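You operate a simulated robot arm through the tools that you are given. There is no shell and no other tool.

You run a simulated robot arm. Do the job below in one go: nothing can be reset, and whatever is moved stays where it is left.

## Task
Put things in order on the steel table. At the end: the gold brass shim from the steel table is on the green small carton; the green go gauge stands where the gold brass shim stood; the white square pot from the steel table stands on top of the silver steel plate; the yellow brush stands where the green go gauge stood; the red bung stands where the yellow brush stood; whatever was shut is shut again. Leave all else as you found it, and nothing knocked over.

It is judged by the outcome, as a careful person would: the job done as asked, and still so three seconds after it is handed in. It fails if anything else is knocked over, pushed out of place, dropped, spilled or broken.

## Robot
A 7-joint arm with a two-finger parallel gripper, fixed in place. Base frame: the origin is at the foot of the arm, x ahead of it, y to its left, z up; the work surface is at about z = 80. Readings come in cm, rad, newtons and seconds.
With the tool pointing down near the work surface it reaches from about 30 to 70 cm from the base axis. Its first joint turns from -1.152 to 1.152 rad. Payload 1.57 kg.
The tool frame sits at the grasp point between the pads (the TCP): z along the fingers, y along the line on which they close. The tips reach 3 cm beyond it. Largest opening 11 cm; finger width 2.4, thickness 1.2; the body of the gripper, 4.8 by 11.2 cm, starts 7.8 cm behind the TCP.
Orientation is told as [roll, pitch, yaw] about the base's x, y, z axes, in that order, counted from this pose: with the fingers straight down and closing along the base's y, the tool's x points along the base's -x, its y along +y and its z along -z.

## Interface
- The arm moves only by the tool move_arm. Its argument "series" is a list of rows, each a list of 7 numbers: the shift along the tool's x, y, z in units of 150 mm (1.0 is 150 mm), then the turn, a rotation vector about the tool's x, y, z in units of 60 degrees (1.0 is 60 degrees), then the finger opening in cm, from 0 to 11. In form: [[tx, ty, tz, rx, ry, rz, grip], ...]. A call has 1 to 20 rows; each row is the pose to reach, as a shift and turn from the pose commanded when the call began, along the tool's axes at that moment. A call with a number of a shift or a turn outside -1 to 1 is refused whole. Rows are played at 5 a second. More than 5 cm and 0.15 rad between two rows, or a gripper value outside its range, and nothing of the call is played. Where a pose cannot be reached the arm comes as near as it can. A force on the tool above 40 N (or 10 N above the force at the start of the call, whichever is more), or a blocked arm, ends the call early, and 0.2 s more pass. Each finger travels about 10.8 cm/s and halts on what it meets, pressing with about 24 N; the grip force reading is that of the motor and also rises with nothing between the fingers. The clock runs only during rows and for 0.2 s after the last one: add rows that repeat a pose to give the fingers time. It gives the time, the measured TCP pose, the force on the tool (base axes), the opening and the grip force at its end, in the units of the frame above (readings bear some noise), with the torque about the TCP (base axes, N m) and any sound that the robot's microphone picked up.
- Cameras (640 x 400 px; columns grow to the right, rows downward): "scene" is fixed at [15.76, -38.46, 140.83]; the picture's right is [0.84, -0.54, 0.00], its down [-0.28, -0.44, -0.85] and it looks along [0.46, 0.72, -0.52] (base axes); focal length 364 px, centre (320, 200). "wrist" rides on the gripper at [7, 1.6, -14.1] in the tool frame; the picture's right is [-0.23, 0.97, 0.00], its down [-0.86, -0.20, -0.48] and it looks along [-0.47, -0.11, 0.88] (tool axes); focal length 222 px, centre (320, 200). There is no depth. A picture from a camera that has moved, and an enlarged one, comes with that camera's place and axes in the base frame and with its lens.
- capture(camera): a new picture of that camera. The clock stands still meanwhile.
- zoom(camera, box): a new picture of the part [left, top, right, bottom] of that camera's present view, enlarged. The clock stands still meanwhile.
- sign_off(): hands the job in; it is judged then, once.

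Nothing tells you positions but the pictures and the camera data. Unless the task says otherwise, let go and move clear before handing in.

The tools are called as a command line: name --pt "numbers of a row" for each row, then --argument value for the rest, lists and objects as JSON in quotes. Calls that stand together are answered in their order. move_arm: Moves the arm, as the interface text tells. Its arguments: {"type":"object","properties":{"series":{"type":"array"}},"required":["series"]} The other tools are called the same way: capture (camera) takes a picture; zoom (camera, box) takes an enlarged picture of a part of a camera's view; sign_off () hands the job in.

At the start:

```text
time_s: 0.0
eef_pos: [39.78, -0.61, 120.59]
orientation: [0.0, 0.001, 0.0]
contact_force: [0.6, -1.4, -0.6]
ft_torque: [0.0, -0.03, 0.0]
opening: 11.02
gripper_force: 0.1
```

scene: 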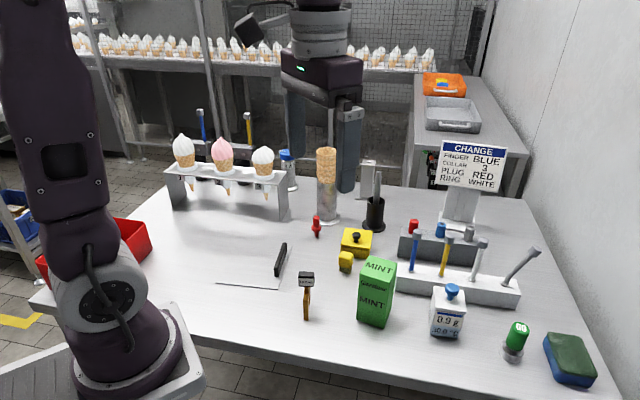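
wrist: 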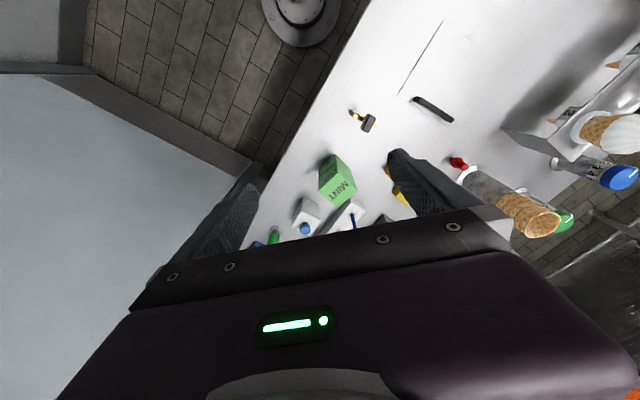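

I see a cluttered steel table with cones, a mint carton, gauges and a sign; I can't yet tell which object is which. I'll look closer before moving.

zoom --camera "scene" --box '[280, 200, 440, 300]'

zoom --camera "scene" --box '[380, 200, 540, 300]'

zoom --camera "scene" --box '[400, 275, 600, 400]'

zoom --camera "scene" --box '[200, 225, 360, 325]'

zoom --camera "scene" --box '[160, 110, 320, 210]'

zoom --camera "scene" --box '[280, 140, 440, 240]'

zoom --camera "scene" --box '[400, 60, 560, 160]'

zoom --camera "scene" --box '[0, 180, 200, 305]'

zoom --camera "wrist" --box '[240, 60, 480, 250]'

```text
4.00 times, centred on (360, 250) of scene
camera zoom: at [15.76, -38.46, 140.83], right [0.84, -0.54, 0.0], down [-0.28, -0.44, -0.85], along [0.46, 0.72, -0.52], focal length 1454 px, centre (160, 0)
```

zoom: 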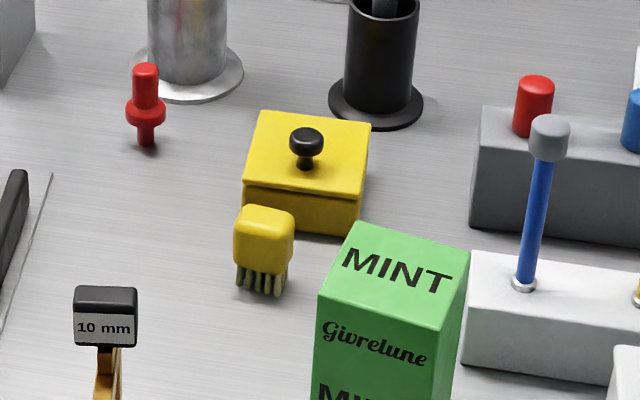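

```text
4.00 times, centred on (460, 250) of scene
camera zoom: at [15.76, -38.46, 140.83], right [0.84, -0.54, 0.0], down [-0.28, -0.44, -0.85], along [0.46, 0.72, -0.52], focal length 1454 px, centre (-240, 0)
```

zoom: 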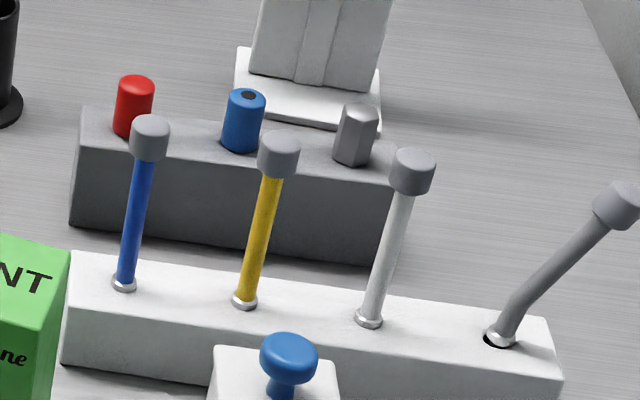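

```text
3.20 times, centred on (500, 338) of scene
camera zoom: at [15.76, -38.46, 140.83], right [0.84, -0.54, 0.0], down [-0.28, -0.44, -0.85], along [0.46, 0.72, -0.52], focal length 1164 px, centre (-256, -240)
```

zoom: 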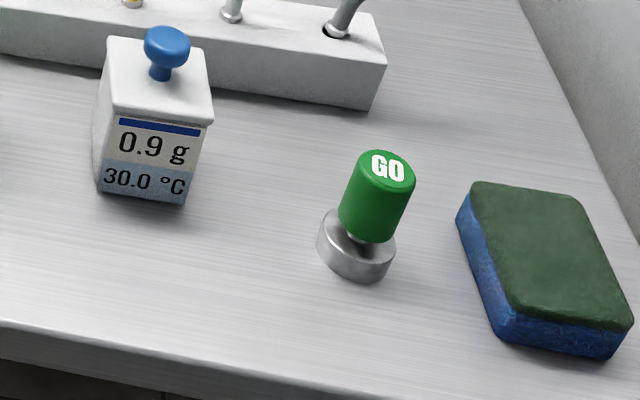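

```text
4.00 times, centred on (280, 275) of scene
camera zoom: at [15.76, -38.46, 140.83], right [0.84, -0.54, 0.0], down [-0.28, -0.44, -0.85], along [0.46, 0.72, -0.52], focal length 1454 px, centre (480, -100)
```

zoom: 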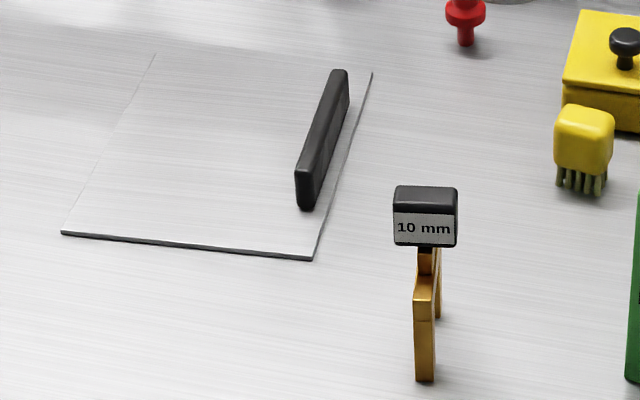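

```text
4.00 times, centred on (240, 160) of scene
camera zoom: at [15.76, -38.46, 140.83], right [0.84, -0.54, 0.0], down [-0.28, -0.44, -0.85], along [0.46, 0.72, -0.52], focal length 1454 px, centre (640, 360)
```

zoom: 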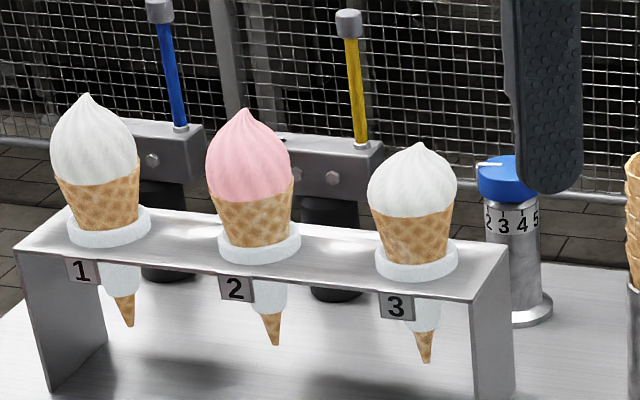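

```text
4.00 times, centred on (360, 190) of scene
camera zoom: at [15.76, -38.46, 140.83], right [0.84, -0.54, 0.0], down [-0.28, -0.44, -0.85], along [0.46, 0.72, -0.52], focal length 1454 px, centre (160, 240)
```

zoom: 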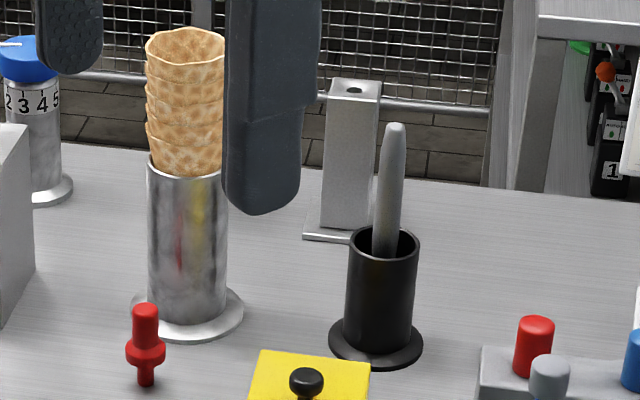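

```text
4.00 times, centred on (480, 110) of scene
camera zoom: at [15.76, -38.46, 140.83], right [0.84, -0.54, 0.0], down [-0.28, -0.44, -0.85], along [0.46, 0.72, -0.52], focal length 1454 px, centre (-320, 560)
```

zoom: 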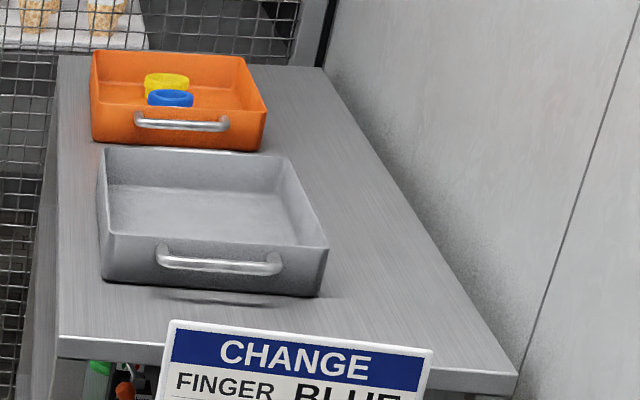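

```text
3.20 times, centred on (100, 242) of scene
camera zoom: at [15.76, -38.46, 140.83], right [0.84, -0.54, 0.0], down [-0.28, -0.44, -0.85], along [0.46, 0.72, -0.52], focal length 1164 px, centre (1024, 64)
```

zoom: 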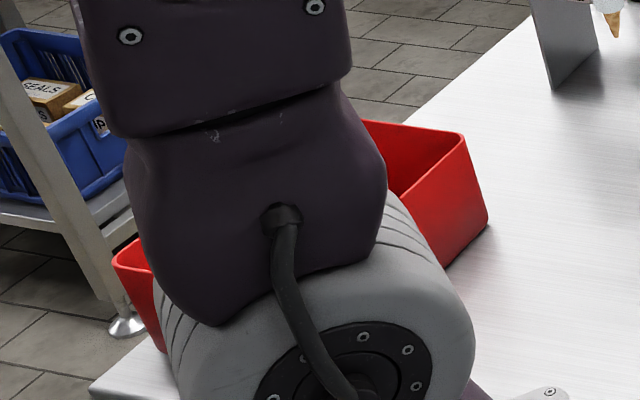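

```text
2.11 times, centred on (360, 155) of wrist
camera zoom: at [32.73, 1.1, 134.85], right [0.23, 0.97, 0.0], down [0.86, -0.2, 0.48], along [0.47, -0.11, -0.88], focal length 468 px, centre (236, 295)
```

zoom: 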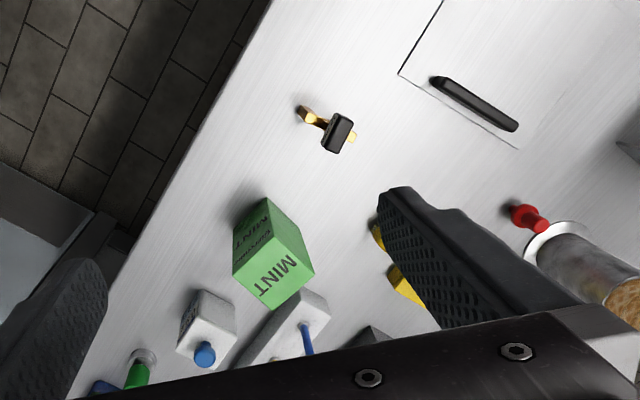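

The table items resolve to: shim ("10 mm", about x41 y7), plate (about x40 y29), brush (about x57 y14), bung (about x59 y30), pot (about x63 y-10) and gauge (about x69 y-21). I'll raise no risk and move high above the table to view each from overhead.

move_arm --pt "0.13 0.2 0 0 0 0 11" --pt "0.27 0.4 0 0 0 0 11" --pt "0.27 0.6 0 0 0 0 11" --pt "0.27 0.6 0 0 0 0 11"

```text
time_s: 1.0
eef_pos: [35.75, 8.75, 120.55]
orientation: [0.0, 0.0, 0.0]
contact_force: [-0.8, -0.3, -0.3]
ft_torque: [0.02, 0.0, 0.06]
opening: 11.03
gripper_force: 0.1
```

The arm is now over the shim area at z≈120. I'll take the wrist picture to see the shim and plate.

capture --camera "wrist"

zoom --camera "wrist" --box '[240, 60, 400, 160]'

zoom --camera "wrist" --box '[360, 20, 600, 170]'

```text
taken
camera wrist: at [28.75, 10.46, 134.66], right [0.23, 0.97, 0.0], down [0.86, -0.2, 0.48], along [0.47, -0.11, -0.88], focal length 222 px, centre (320, 200)
```

wrist: 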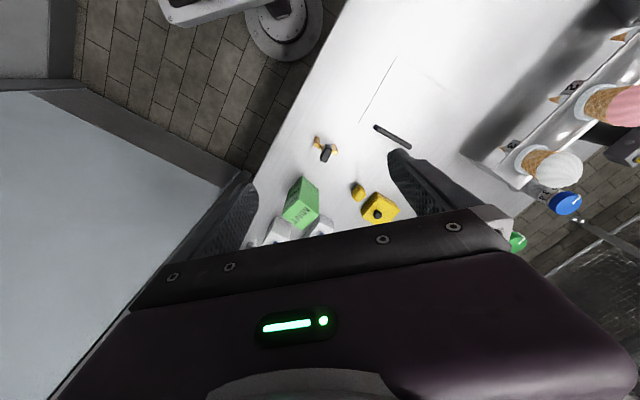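

```text
4.00 times, centred on (320, 110) of wrist
camera zoom: at [28.75, 10.46, 134.66], right [0.23, 0.97, 0.0], down [0.86, -0.2, 0.48], along [0.47, -0.11, -0.88], focal length 888 px, centre (320, 560)
```

zoom: 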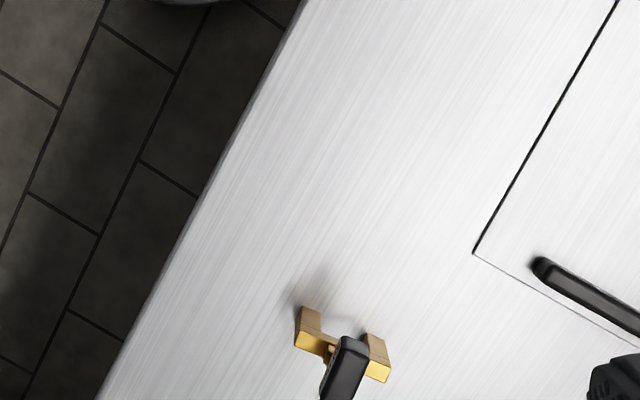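

```text
2.67 times, centred on (480, 95) of wrist
camera zoom: at [28.75, 10.46, 134.66], right [0.23, 0.97, 0.0], down [0.86, -0.2, 0.48], along [0.47, -0.11, -0.88], focal length 592 px, centre (-107, 480)
```

zoom: 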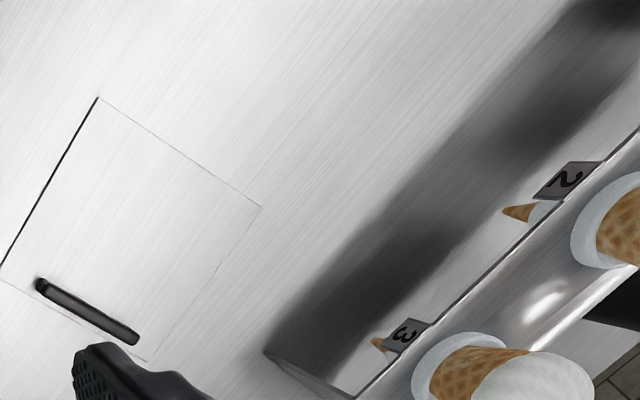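

The shim is a gold fork with a black grip on top, its plane turned about 53° from x; the plate is a thin sheet with a handle near its right edge. I'll lower a bit above the shim for a closer view.

move_arm --pt "0 -0.03 0.25 0 0 0 11" --pt "0 -0.06 0.5 0 0 0 11" --pt "0 -0.08 0.75 0 0 0 11" --pt "0 -0.1 0.9 0 0 0 11" --pt "0 -0.1 0.9 0 0 0 11"

capture --camera "wrist"

zoom --camera "wrist" --box '[240, 60, 440, 185]'

capture --camera "scene"

```text
time_s: 2.2
eef_pos: [35.62, 6.82, 106.68]
orientation: [0.0, 0.0, -0.002]
contact_force: [-1.4, 0.7, -0.2]
ft_torque: [0.0, 0.01, 0.01]
opening: 11.0
gripper_force: 0.1
```

```text
taken
camera wrist: at [28.69, 8.61, 120.82], right [0.23, 0.97, 0.0], down [0.86, -0.2, 0.48], along [0.47, -0.11, -0.88], focal length 222 px, centre (320, 200)
```

wrist: 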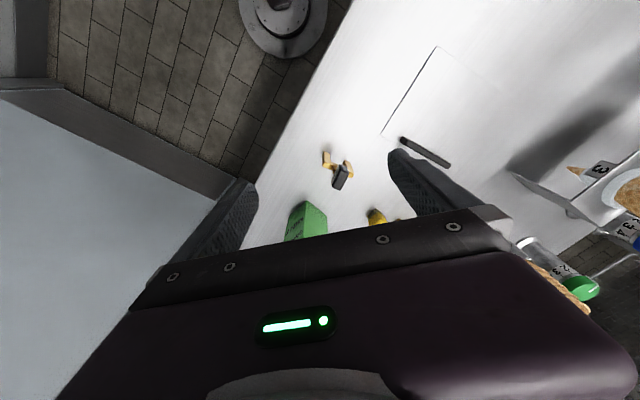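

```text
3.20 times, centred on (340, 122) of wrist
camera zoom: at [28.69, 8.61, 120.82], right [0.23, 0.97, 0.0], down [0.86, -0.2, 0.48], along [0.47, -0.11, -0.88], focal length 711 px, centre (256, 448)
```

zoom: 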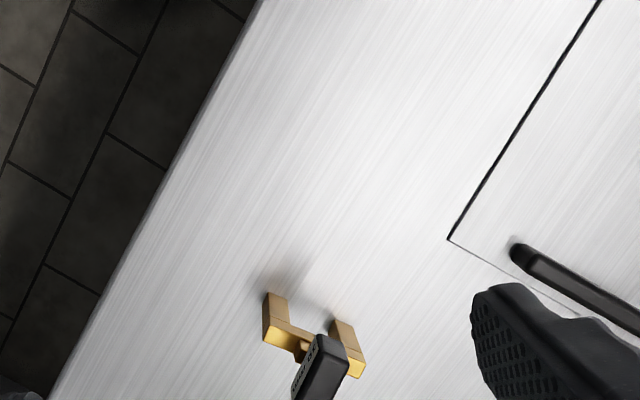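

```text
taken
```

scene: 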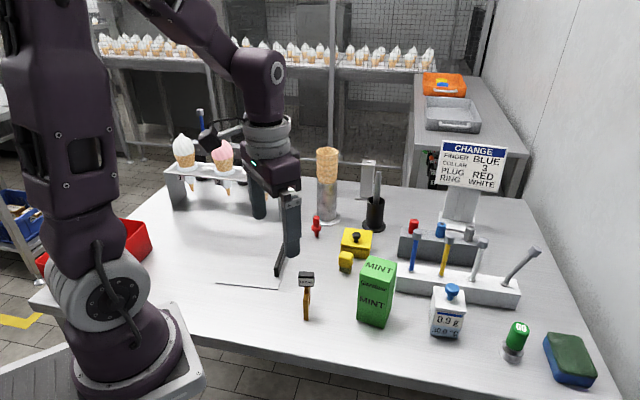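

The shim's handle is partly cropped, so I'll zoom on it and on the nearby plate handle.

zoom --camera "wrist" --box '[304, 140, 384, 190]'

zoom --camera "wrist" --box '[370, 30, 530, 130]'

zoom --camera "scene" --box '[280, 260, 344, 330]'

zoom --camera "scene" --box '[344, 240, 424, 340]'

```text
8.00 times, centred on (344, 165) of wrist
camera zoom: at [28.69, 8.61, 120.82], right [0.23, 0.97, 0.0], down [0.86, -0.2, 0.48], along [0.47, -0.11, -0.88], focal length 1777 px, centre (128, 480)
```

zoom: 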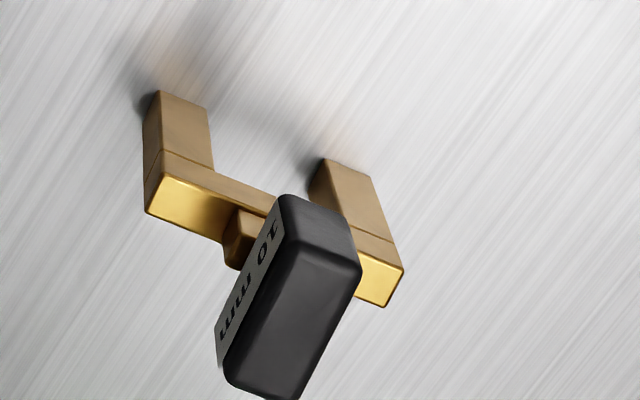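

```text
4.00 times, centred on (450, 80) of wrist
camera zoom: at [28.69, 8.61, 120.82], right [0.23, 0.97, 0.0], down [0.86, -0.2, 0.48], along [0.47, -0.11, -0.88], focal length 888 px, centre (-200, 680)
```

zoom: 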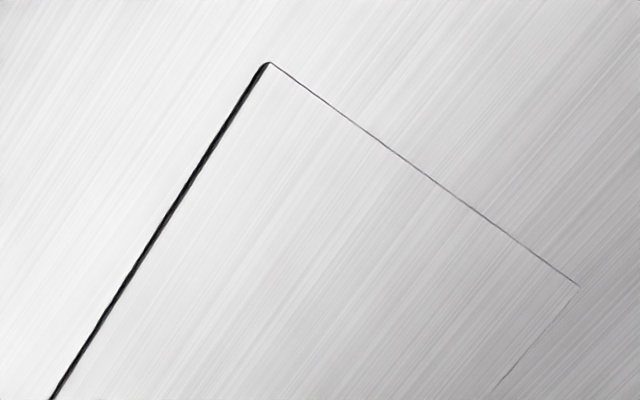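

```text
5.71 times, centred on (312, 295) of scene
camera zoom: at [15.76, -38.46, 140.83], right [0.84, -0.54, 0.0], down [-0.28, -0.44, -0.85], along [0.46, 0.72, -0.52], focal length 2078 px, centre (366, -343)
```

zoom: 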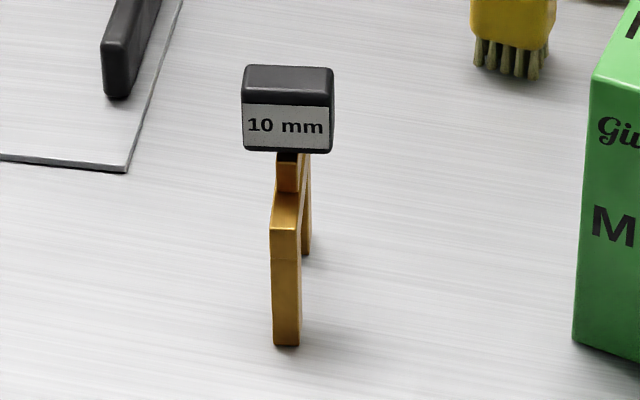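

```text
4.00 times, centred on (384, 290) of scene
camera zoom: at [15.76, -38.46, 140.83], right [0.84, -0.54, 0.0], down [-0.28, -0.44, -0.85], along [0.46, 0.72, -0.52], focal length 1454 px, centre (64, -160)
```

zoom: 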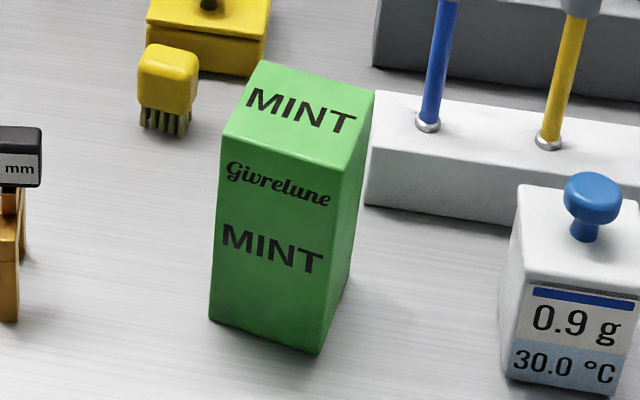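

The shim is centred near (42.4, 8.6) with its handle at z≈88–91, and the carton top is near (54.2, 0.5) at z≈93. I'll turn the gripper about 54° so it closes across the handle, staying above it.

move_arm --pt "-0.056 0.014 0 0 0 -0.1135 11" --pt "-0.112 0.028 0 0 0 -0.227 11" --pt "-0.169 0.042 0 0 0 -0.3405 11" --pt "-0.225 0.056 0 0 0 -0.454 11" --pt "-0.281 0.07 0 0 0 -0.5675 11" --pt "-0.337 0.085 0 0 0 -0.681 11" --pt "-0.394 0.1 0 0 0 -0.7945 11" --pt "-0.45 0.113 0 0 0 -0.908 8" --pt "-0.45 0.113 0 0 0 -0.908 7"

capture --camera "wrist"

capture --camera "scene"

```text
time_s: 4.2
eef_pos: [42.54, 8.61, 107.09]
orientation: [0.0, 0.001, 0.953]
contact_force: [0.1, 0.3, 0.6]
ft_torque: [0.01, 0.02, -0.01]
opening: 7.03
gripper_force: 0.0
```

```text
taken
camera wrist: at [37.11, 3.92, 121.3], right [-0.66, 0.75, 0.0], down [0.66, 0.58, 0.48], along [0.36, 0.32, -0.88], focal length 222 px, centre (320, 200)
```

wrist: 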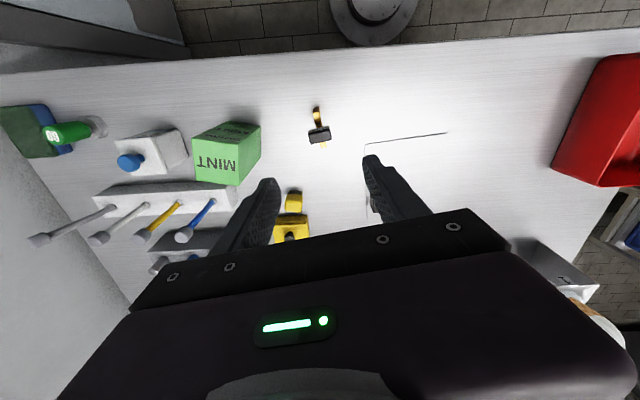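

```text
taken
```

scene: 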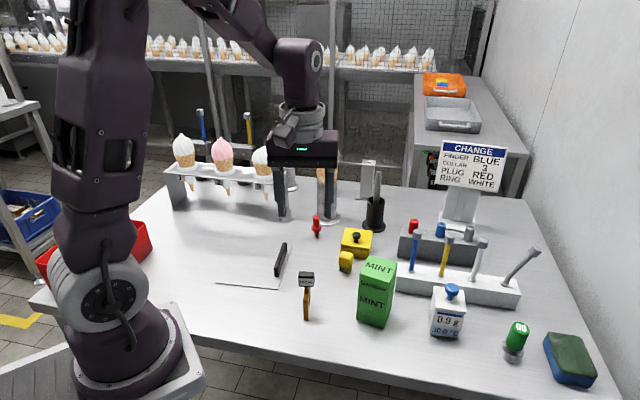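

The gripper is squared with the shim. I'll zoom in from this pose to refine the shim, pot, gauge and carton positions.

zoom --camera "wrist" --box '[280, 95, 360, 145]'

zoom --camera "wrist" --box '[100, 100, 280, 212]'

zoom --camera "wrist" --box '[0, 90, 160, 190]'

zoom --camera "wrist" --box '[340, 120, 500, 220]'

```text
8.00 times, centred on (320, 120) of wrist
camera zoom: at [37.11, 3.92, 121.3], right [-0.66, 0.75, 0.0], down [0.66, 0.58, 0.48], along [0.36, 0.32, -0.88], focal length 1777 px, centre (320, 840)
```

zoom: 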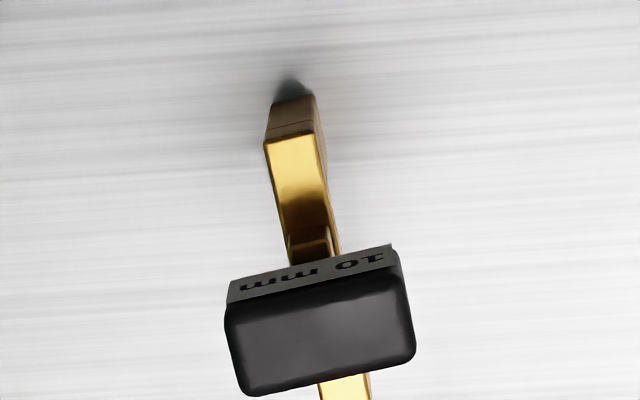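

```text
3.56 times, centred on (190, 156) of wrist
camera zoom: at [37.11, 3.92, 121.3], right [-0.66, 0.75, 0.0], down [0.66, 0.58, 0.48], along [0.36, 0.32, -0.88], focal length 790 px, centre (782, 356)
```

zoom: 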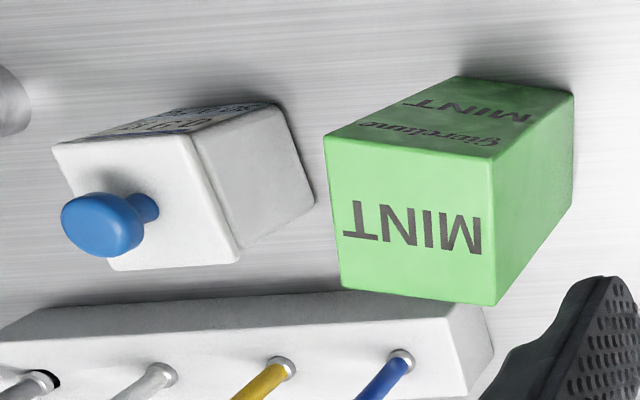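

```text
4.00 times, centred on (80, 140) of wrist
camera zoom: at [37.11, 3.92, 121.3], right [-0.66, 0.75, 0.0], down [0.66, 0.58, 0.48], along [0.36, 0.32, -0.88], focal length 888 px, centre (1280, 440)
```

zoom: 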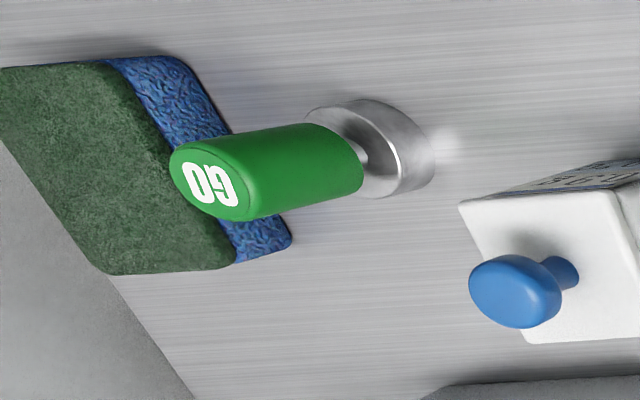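

```text
4.00 times, centred on (420, 170) of wrist
camera zoom: at [37.11, 3.92, 121.3], right [-0.66, 0.75, 0.0], down [0.66, 0.58, 0.48], along [0.36, 0.32, -0.88], focal length 888 px, centre (-80, 320)
```

zoom: 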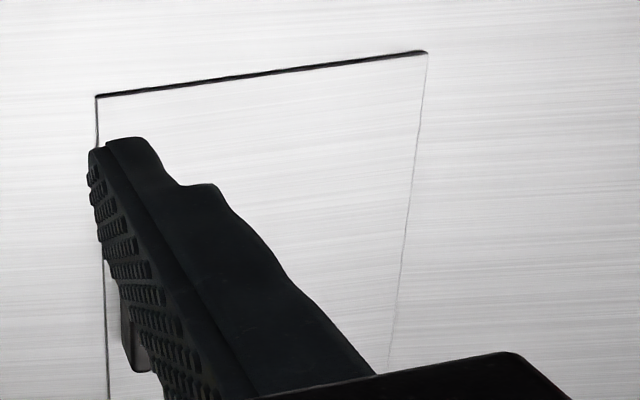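

From this view the handle centre is (42.3, 8.6), turned 53°. I'll correct slightly and descend to just above it.

move_arm --pt "0.005 0.008 0.2 0 0 0.014 7" --pt "0.009 0.016 0.4 0 0 0.027 7" --pt "0.009 0.016 0.6 0 0 0.027 7" --pt "0.009 0.016 0.8 0 0 0.027 7" --pt "0.009 0.016 0.8 0 0 0.027 7"

capture --camera "wrist"

zoom --camera "scene" --box '[240, 220, 400, 320]'

```text
time_s: 5.4
eef_pos: [42.04, 8.7, 95.09]
orientation: [-0.001, -0.001, 0.923]
contact_force: [0.5, 0.6, -0.3]
ft_torque: [-0.01, 0.0, -0.02]
opening: 6.99
gripper_force: 0.0
```

```text
taken
camera wrist: at [36.58, 4.16, 109.34], right [-0.64, 0.77, 0.0], down [0.67, 0.56, 0.48], along [0.37, 0.31, -0.88], focal length 222 px, centre (320, 200)
```

wrist: 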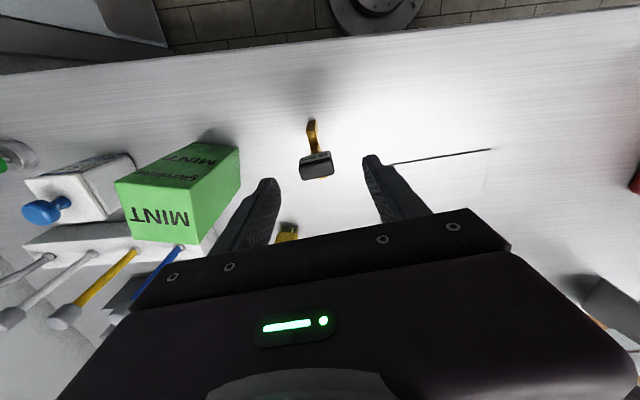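

```text
4.00 times, centred on (320, 270) of scene
camera zoom: at [15.76, -38.46, 140.83], right [0.84, -0.54, 0.0], down [-0.28, -0.44, -0.85], along [0.46, 0.72, -0.52], focal length 1454 px, centre (320, -80)
```

zoom: 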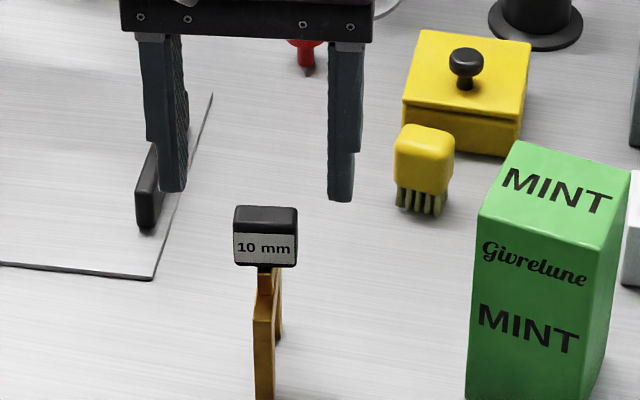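

The handle sits between the fingers, about 0.3 cm off-centre. I'll correct that, go down to z≈89.4 and close.

move_arm --pt "0 -0.02 0.1 0 0 0 7" --pt "0 -0.02 0.24 0 0 0 7" --pt "0 -0.02 0.38 0 0 0 7" --pt "0 -0.02 0.38 0 0 0 5" --pt "0 -0.02 0.38 0 0 0 3.5" --pt "0 -0.02 0.38 0 0 0 2" --pt "0 -0.02 0.38 0 0 0 1" --pt "0 -0.02 0.38 0 0 0 1"

zoom --camera "scene" --box '[240, 220, 400, 320]'

```text
time_s: 7.2
eef_pos: [42.51, 8.56, 89.44]
orientation: [0.0, 0.0, 0.923]
contact_force: [0.4, 0.5, 0.5]
ft_torque: [-0.03, 0.03, 0.01]
opening: 3.18
gripper_force: 24.2
```

```text
4.00 times, centred on (320, 270) of scene
camera zoom: at [15.76, -38.46, 140.83], right [0.84, -0.54, 0.0], down [-0.28, -0.44, -0.85], along [0.46, 0.72, -0.52], focal length 1454 px, centre (320, -80)
```

zoom: 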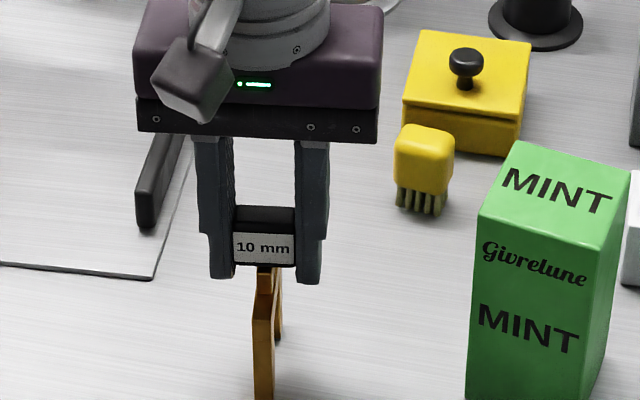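

The shim is held by its handle. I'll lift it straight up 15 cm and then check.

move_arm --pt "0 0 -0.1 0 0 0 1" --pt "0 0 -0.3 0 0 0 1" --pt "0 0 -0.5 0 0 0 1" --pt "0 0 -0.7 0 0 0 1" --pt "0 0 -0.9 0 0 0 1" --pt "0 0 -1.0 0 0 0 1" --pt "0 0 -1.0 0 0 0 1"

capture --camera "wrist"

capture --camera "scene"

```text
time_s: 8.8
eef_pos: [42.6, 8.55, 104.41]
orientation: [0.002, 0.0, 0.924]
contact_force: [0.2, -0.1, -0.9]
ft_torque: [0.03, -0.02, -0.02]
opening: 3.16
gripper_force: 23.8
```

```text
taken
camera wrist: at [37.01, 4.05, 118.59], right [-0.64, 0.77, 0.0], down [0.68, 0.56, 0.48], along [0.37, 0.31, -0.88], focal length 222 px, centre (320, 200)
```

wrist: 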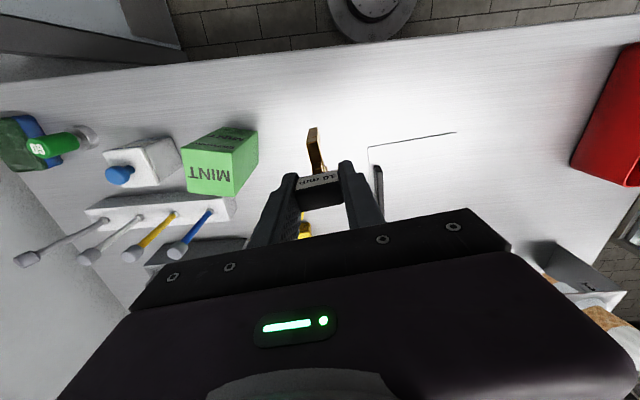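

```text
taken
```

scene: 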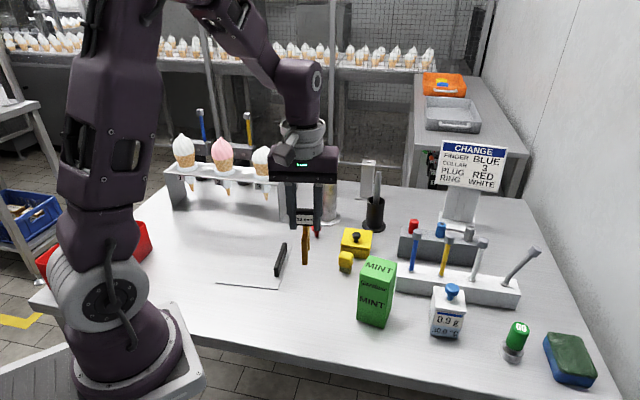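

The shim hangs straight in the fingers. I'll refine the carton's top from this viewpoint before carrying it there.

zoom --camera "wrist" --box '[100, 110, 260, 210]'

zoom --camera "scene" --box '[340, 245, 420, 335]'

```text
4.00 times, centred on (180, 160) of wrist
camera zoom: at [37.01, 4.05, 118.59], right [-0.64, 0.77, 0.0], down [0.68, 0.56, 0.48], along [0.37, 0.31, -0.88], focal length 888 px, centre (880, 360)
```

zoom: 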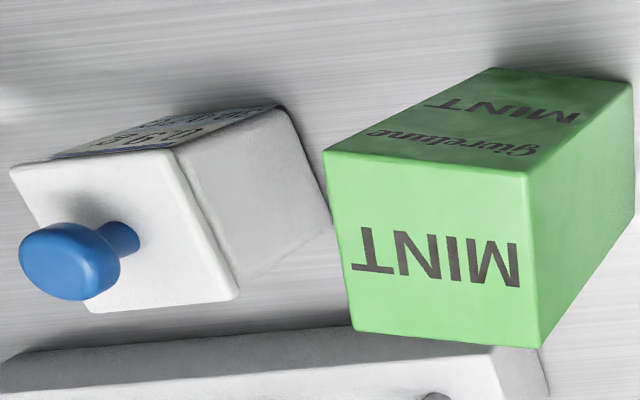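

```text
4.44 times, centred on (380, 290) of scene
camera zoom: at [15.76, -38.46, 140.83], right [0.84, -0.54, 0.0], down [-0.28, -0.44, -0.85], along [0.46, 0.72, -0.52], focal length 1616 px, centre (53, -200)
```

zoom: 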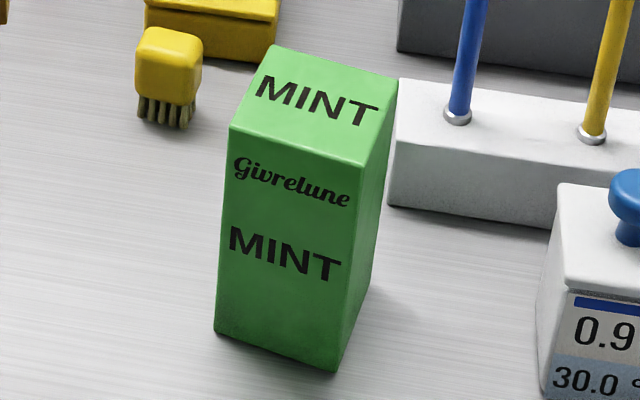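

The carton's top centre comes out at about (54.05, 0.3), its sides turned about 33°. I'll carry the shim over it and line it up with the carton's diagonal.

move_arm --pt "-0.003 -0.118 -0.02 0 0 -0.053 1" --pt "-0.006 -0.236 -0.04 0 0 -0.106 1" --pt "-0.009 -0.354 -0.04 0 0 -0.159 1" --pt "-0.012 -0.472 -0.04 0 0 -0.212 1" --pt "-0.015 -0.59 -0.04 0 0 -0.266 1" --pt "-0.018 -0.708 -0.04 0 0 -0.319 1" --pt "-0.02 -0.826 -0.04 0 0 -0.372 1" --pt "-0.023 -0.943 -0.04 0 0 -0.425 1" --pt "-0.023 -0.943 -0.04 0 0 -0.425 1" --pt "-0.023 -0.943 -0.04 0 0 -0.425 1"

capture --camera "wrist"

zoom --camera "scene" --box '[310, 180, 470, 340]'

```text
time_s: 11.0
eef_pos: [53.87, 0.3, 105.13]
orientation: [0.0, -0.001, 1.369]
contact_force: [0.0, 0.3, -0.6]
ft_torque: [0.01, -0.01, 0.01]
opening: 3.15
gripper_force: 24.2
```

```text
taken
camera wrist: at [50.9, -6.14, 119.35], right [-0.91, 0.42, 0.0], down [0.37, 0.8, 0.48], along [0.2, 0.43, -0.88], focal length 222 px, centre (320, 200)
```

wrist: 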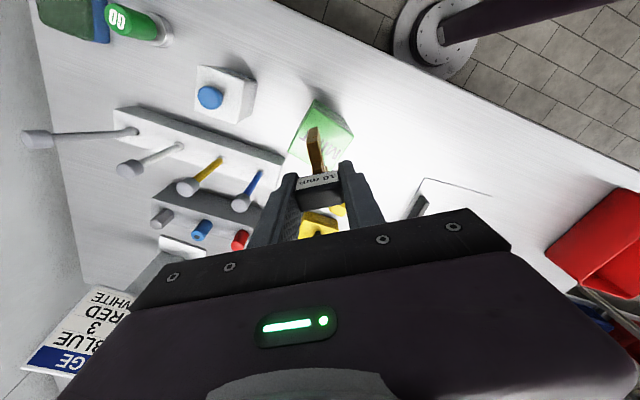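

```text
2.50 times, centred on (390, 260) of scene
camera zoom: at [15.76, -38.46, 140.83], right [0.84, -0.54, 0.0], down [-0.28, -0.44, -0.85], along [0.46, 0.72, -0.52], focal length 909 px, centre (145, 50)
```

zoom: 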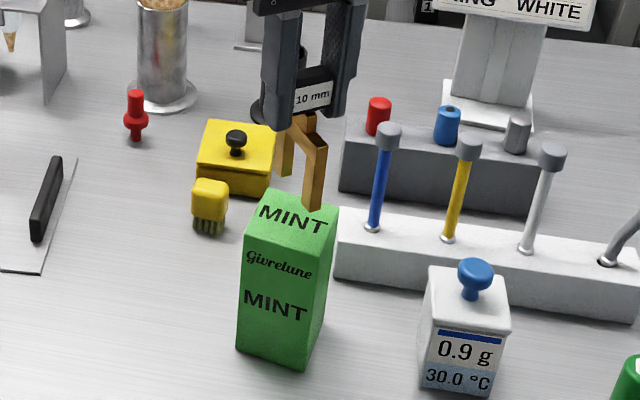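

The shim hangs over the carton's centre, legs along the diagonal. I'll lower it slowly until it touches.

move_arm --pt "0 0 0.06 0 0 0 1" --pt "0 0 0.11 0 0 0 1" --pt "0 0 0.145 0 0 0 1" --pt "0 0 0.16 0 0 0 1" --pt "0 0 0.16 0 0 0 1"

zoom --camera "scene" --box '[340, 200, 420, 290]'

```text
time_s: 12.2
eef_pos: [53.78, 0.22, 102.65]
orientation: [-0.001, 0.002, 1.368]
contact_force: [1.1, -0.5, -0.7]
ft_torque: [-0.02, 0.0, -0.01]
opening: 3.17
gripper_force: 24.1
```

```text
4.44 times, centred on (380, 245) of scene
camera zoom: at [15.76, -38.46, 140.83], right [0.84, -0.54, 0.0], down [-0.28, -0.44, -0.85], along [0.46, 0.72, -0.52], focal length 1616 px, centre (53, 0)
```

zoom: 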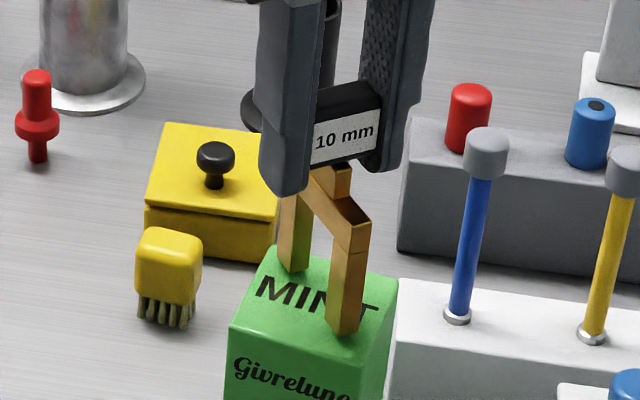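

Nearly touching and well centred. I'll keep lowering in tiny steps.

move_arm --pt "0 0 0.008 0 0 0 1" --pt "0 0 0.015 0 0 0 1" --pt "0 0 0.022 0 0 0 1" --pt "0 0 0.028 0 0 0 1"

zoom --camera "scene" --box '[340, 200, 420, 290]'

```text
time_s: 13.2
eef_pos: [53.98, 0.21, 102.28]
orientation: [-0.004, 0.001, 1.369]
contact_force: [-2.6, 1.8, 17.4]
ft_torque: [0.12, 0.18, 0.06]
opening: 3.19
gripper_force: 24.2
```

```text
4.44 times, centred on (380, 245) of scene
camera zoom: at [15.72, -38.46, 140.84], right [0.84, -0.54, 0.0], down [-0.28, -0.44, -0.85], along [0.46, 0.72, -0.52], focal length 1616 px, centre (53, 0)
```

zoom: 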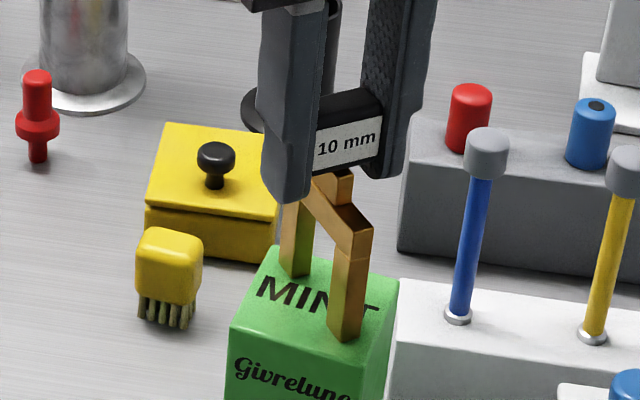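

The shim rests on the carton (17 N). I'll ease off slightly, open the fingers and rise.

move_arm --pt "0 0 -0.008 0 0 0 1" --pt "0 0 -0.008 0 0 0 3.2" --pt "0 0 -0.008 0 0 0 3.8" --pt "0 0 -0.008 0 0 0 4.6" --pt "0 0 -0.008 0 0 0 5.5" --pt "0 0 -0.05 0 0 0 5.5" --pt "0 0 -0.15 0 0 0 5.5" --pt "0 0 -0.3 0 0 0 5.5" --pt "0 0 -0.5 0 0 0 5.5" --pt "0 0 -0.7 0 0 0 5.5" --pt "0 0 -0.7 0 0 0 7"

capture --camera "wrist"

zoom --camera "scene" --box '[310, 180, 470, 340]'

```text
time_s: 15.6
eef_pos: [53.89, 0.03, 113.01]
orientation: [0.001, -0.001, 1.367]
contact_force: [0.6, -0.3, 0.1]
ft_torque: [0.0, 0.01, 0.0]
opening: 6.99
gripper_force: 0.1
```

```text
taken
camera wrist: at [50.84, -6.35, 127.13], right [-0.91, 0.42, 0.0], down [0.37, 0.8, 0.48], along [0.2, 0.43, -0.88], focal length 222 px, centre (320, 200)
```

wrist: 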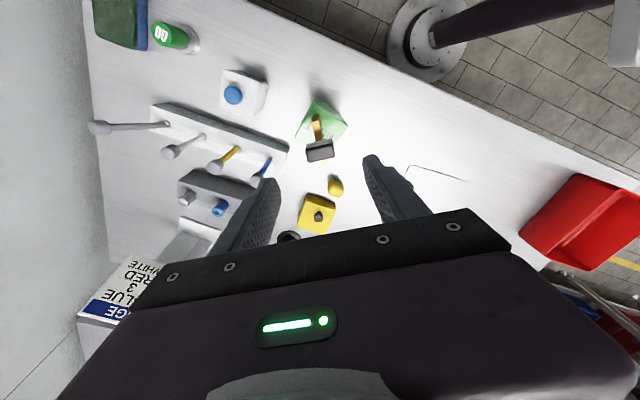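

```text
2.50 times, centred on (390, 260) of scene
camera zoom: at [15.76, -38.46, 140.83], right [0.84, -0.54, 0.0], down [-0.28, -0.44, -0.85], along [0.46, 0.72, -0.52], focal length 909 px, centre (145, 50)
```

zoom: 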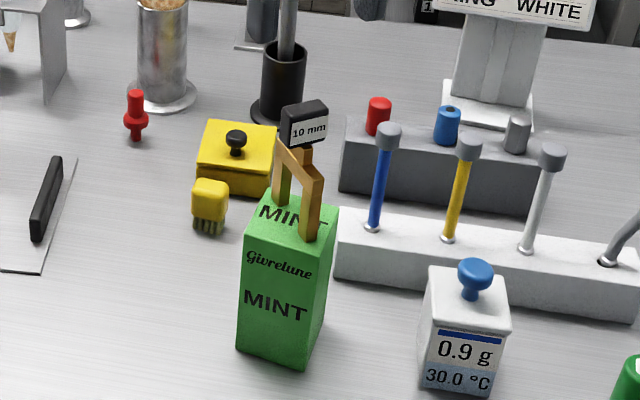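

The shim stands on the carton. Next is the green GO gauge; I'll zoom on it and the brush from both cameras to fix positions.

zoom --camera "wrist" --box '[100, 0, 260, 100]'

zoom --camera "scene" --box '[480, 305, 560, 375]'

zoom --camera "wrist" --box '[280, 150, 360, 220]'

zoom --camera "scene" --box '[325, 220, 385, 280]'

zoom --camera "scene" --box '[295, 195, 345, 250]'

```text
4.00 times, centred on (180, 50) of wrist
camera zoom: at [50.84, -6.35, 127.13], right [-0.91, 0.42, 0.0], down [0.37, 0.8, 0.48], along [0.2, 0.43, -0.88], focal length 888 px, centre (880, 800)
```

zoom: 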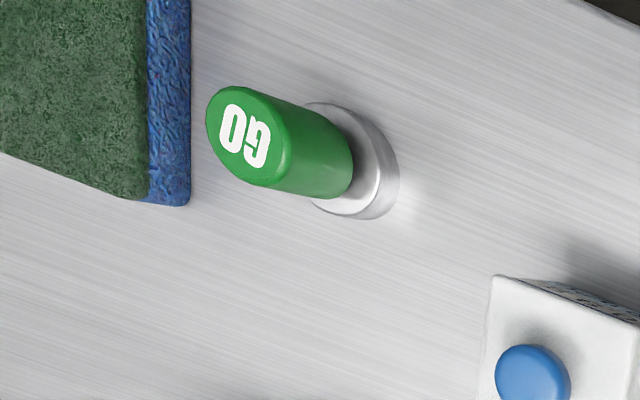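

```text
5.71 times, centred on (520, 340) of scene
camera zoom: at [15.76, -38.46, 140.83], right [0.84, -0.54, 0.0], down [-0.28, -0.44, -0.85], along [0.46, 0.72, -0.52], focal length 2078 px, centre (-823, -600)
```

zoom: 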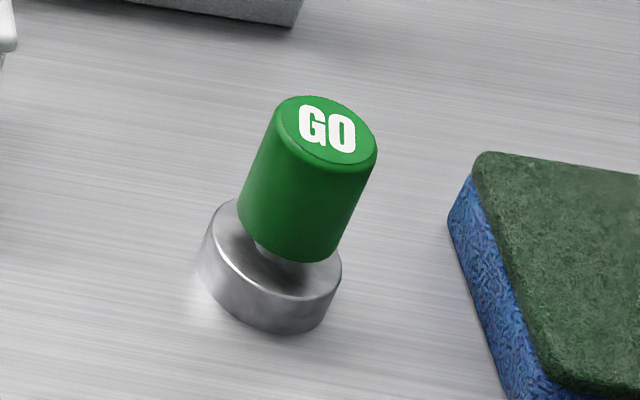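

```text
5.71 times, centred on (320, 185) of wrist
camera zoom: at [50.84, -6.35, 127.13], right [-0.91, 0.42, 0.0], down [0.37, 0.8, 0.48], along [0.2, 0.43, -0.88], focal length 1269 px, centre (320, 286)
```

zoom: 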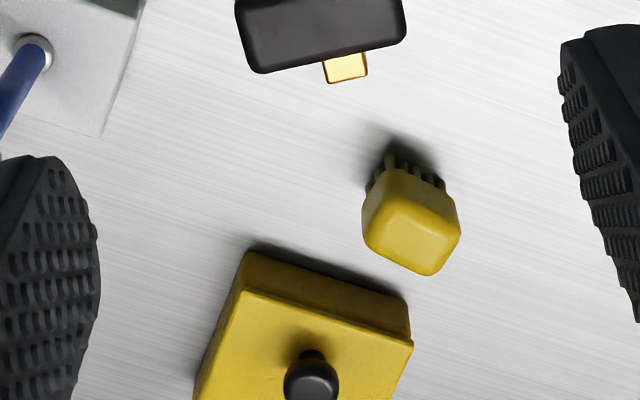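

```text
6.67 times, centred on (355, 250) of scene
camera zoom: at [15.76, -38.46, 140.83], right [0.84, -0.54, 0.0], down [-0.28, -0.44, -0.85], along [0.46, 0.72, -0.52], focal length 2424 px, centre (87, -133)
```

zoom: 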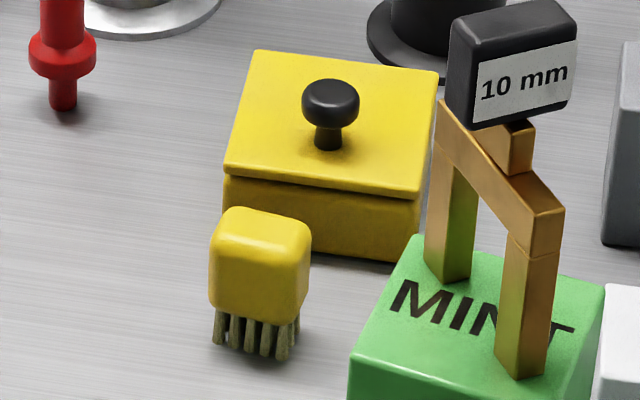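

```text
7.27 times, centred on (320, 222) of scene
camera zoom: at [15.76, -38.46, 140.83], right [0.84, -0.54, 0.0], down [-0.28, -0.44, -0.85], along [0.46, 0.72, -0.52], focal length 2644 px, centre (320, 36)
```

zoom: 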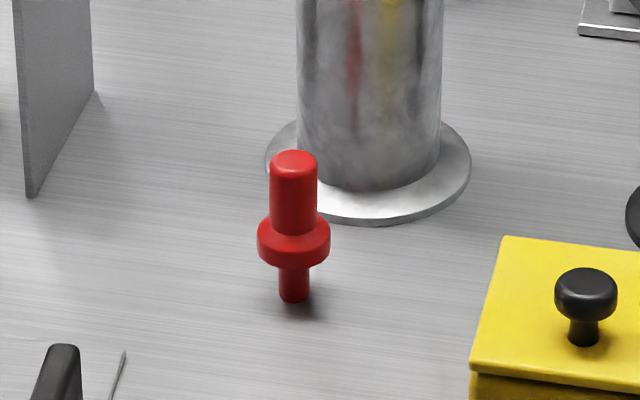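

The gauge stands near (69.4, -21.4), its knob from z≈83 to 88. I'll turn the gripper back toward neutral while moving high toward it.

move_arm --pt "0.076 -0.084 -0.02 0 0 0.125 7" --pt "0.152 -0.168 -0.04 0 0 0.25 7" --pt "0.229 -0.251 -0.06 0 0 0.375 7" --pt "0.305 -0.335 -0.07 0 0 0.5 7" --pt "0.381 -0.419 -0.07 0 0 0.625 7" --pt "0.457 -0.502 -0.07 0 0 0.75 7" --pt "0.534 -0.586 -0.07 0 0 0.875 7" --pt "0.61 -0.67 -0.07 0 0 1.0 7" --pt "0.61 -0.67 -0.07 0 0 1.0 7"

capture --camera "wrist"

```text
time_s: 17.6
eef_pos: [61.93, -10.85, 114.06]
orientation: [0.001, 0.001, 0.318]
contact_force: [-0.9, -0.3, 0.1]
ft_torque: [0.0, 0.03, 0.01]
opening: 6.99
gripper_force: 0.1
```

```text
taken
camera wrist: at [54.76, -11.41, 128.15], right [-0.09, 1.0, 0.0], down [0.87, 0.08, 0.48], along [0.48, 0.04, -0.88], focal length 222 px, centre (320, 200)
```

wrist: 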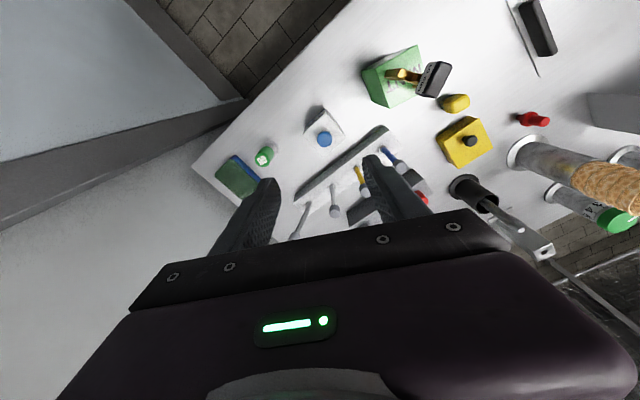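

This is a good overhead view; the pot and gauge are both in frame. I'll zoom on them for position checks.

zoom --camera "wrist" --box '[200, 80, 360, 210]'

zoom --camera "wrist" --box '[400, 70, 560, 170]'

zoom --camera "scene" --box '[415, 275, 479, 345]'

```text
3.08 times, centred on (280, 145) of wrist
camera zoom: at [54.76, -11.41, 128.15], right [-0.09, 1.0, 0.0], down [0.87, 0.08, 0.48], along [0.48, 0.04, -0.88], focal length 684 px, centre (443, 369)
```

zoom: 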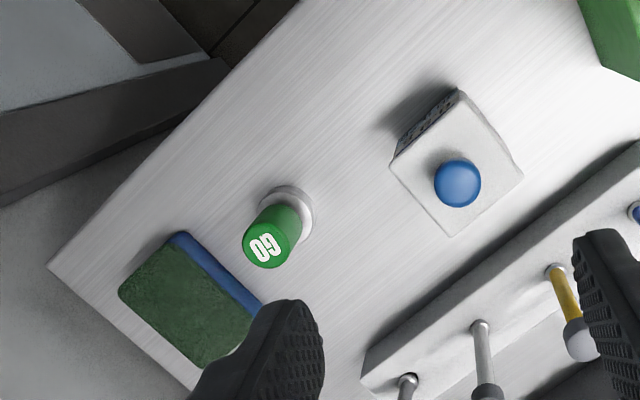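

```text
4.00 times, centred on (480, 120) of wrist
camera zoom: at [54.76, -11.41, 128.15], right [-0.09, 1.0, 0.0], down [0.87, 0.08, 0.48], along [0.48, 0.04, -0.88], focal length 888 px, centre (-320, 520)
```

zoom: 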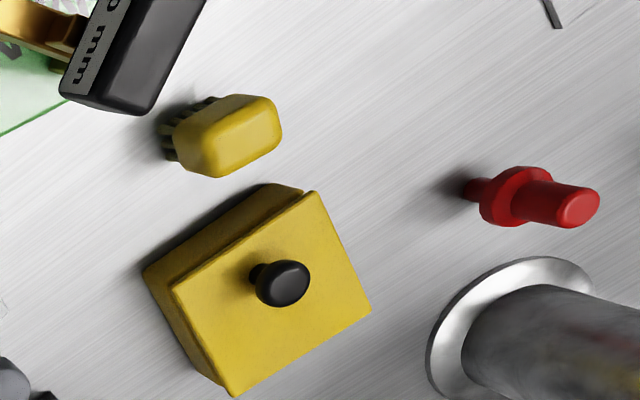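

```text
5.71 times, centred on (447, 310) of scene
camera zoom: at [15.76, -38.46, 140.83], right [0.84, -0.54, 0.0], down [-0.28, -0.44, -0.85], along [0.46, 0.72, -0.52], focal length 2078 px, centre (-406, -429)
```

zoom: 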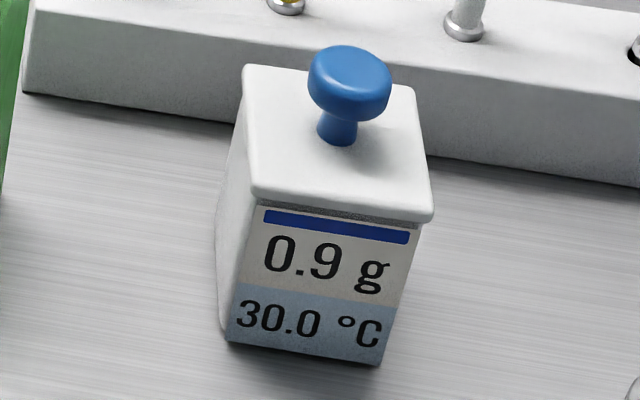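

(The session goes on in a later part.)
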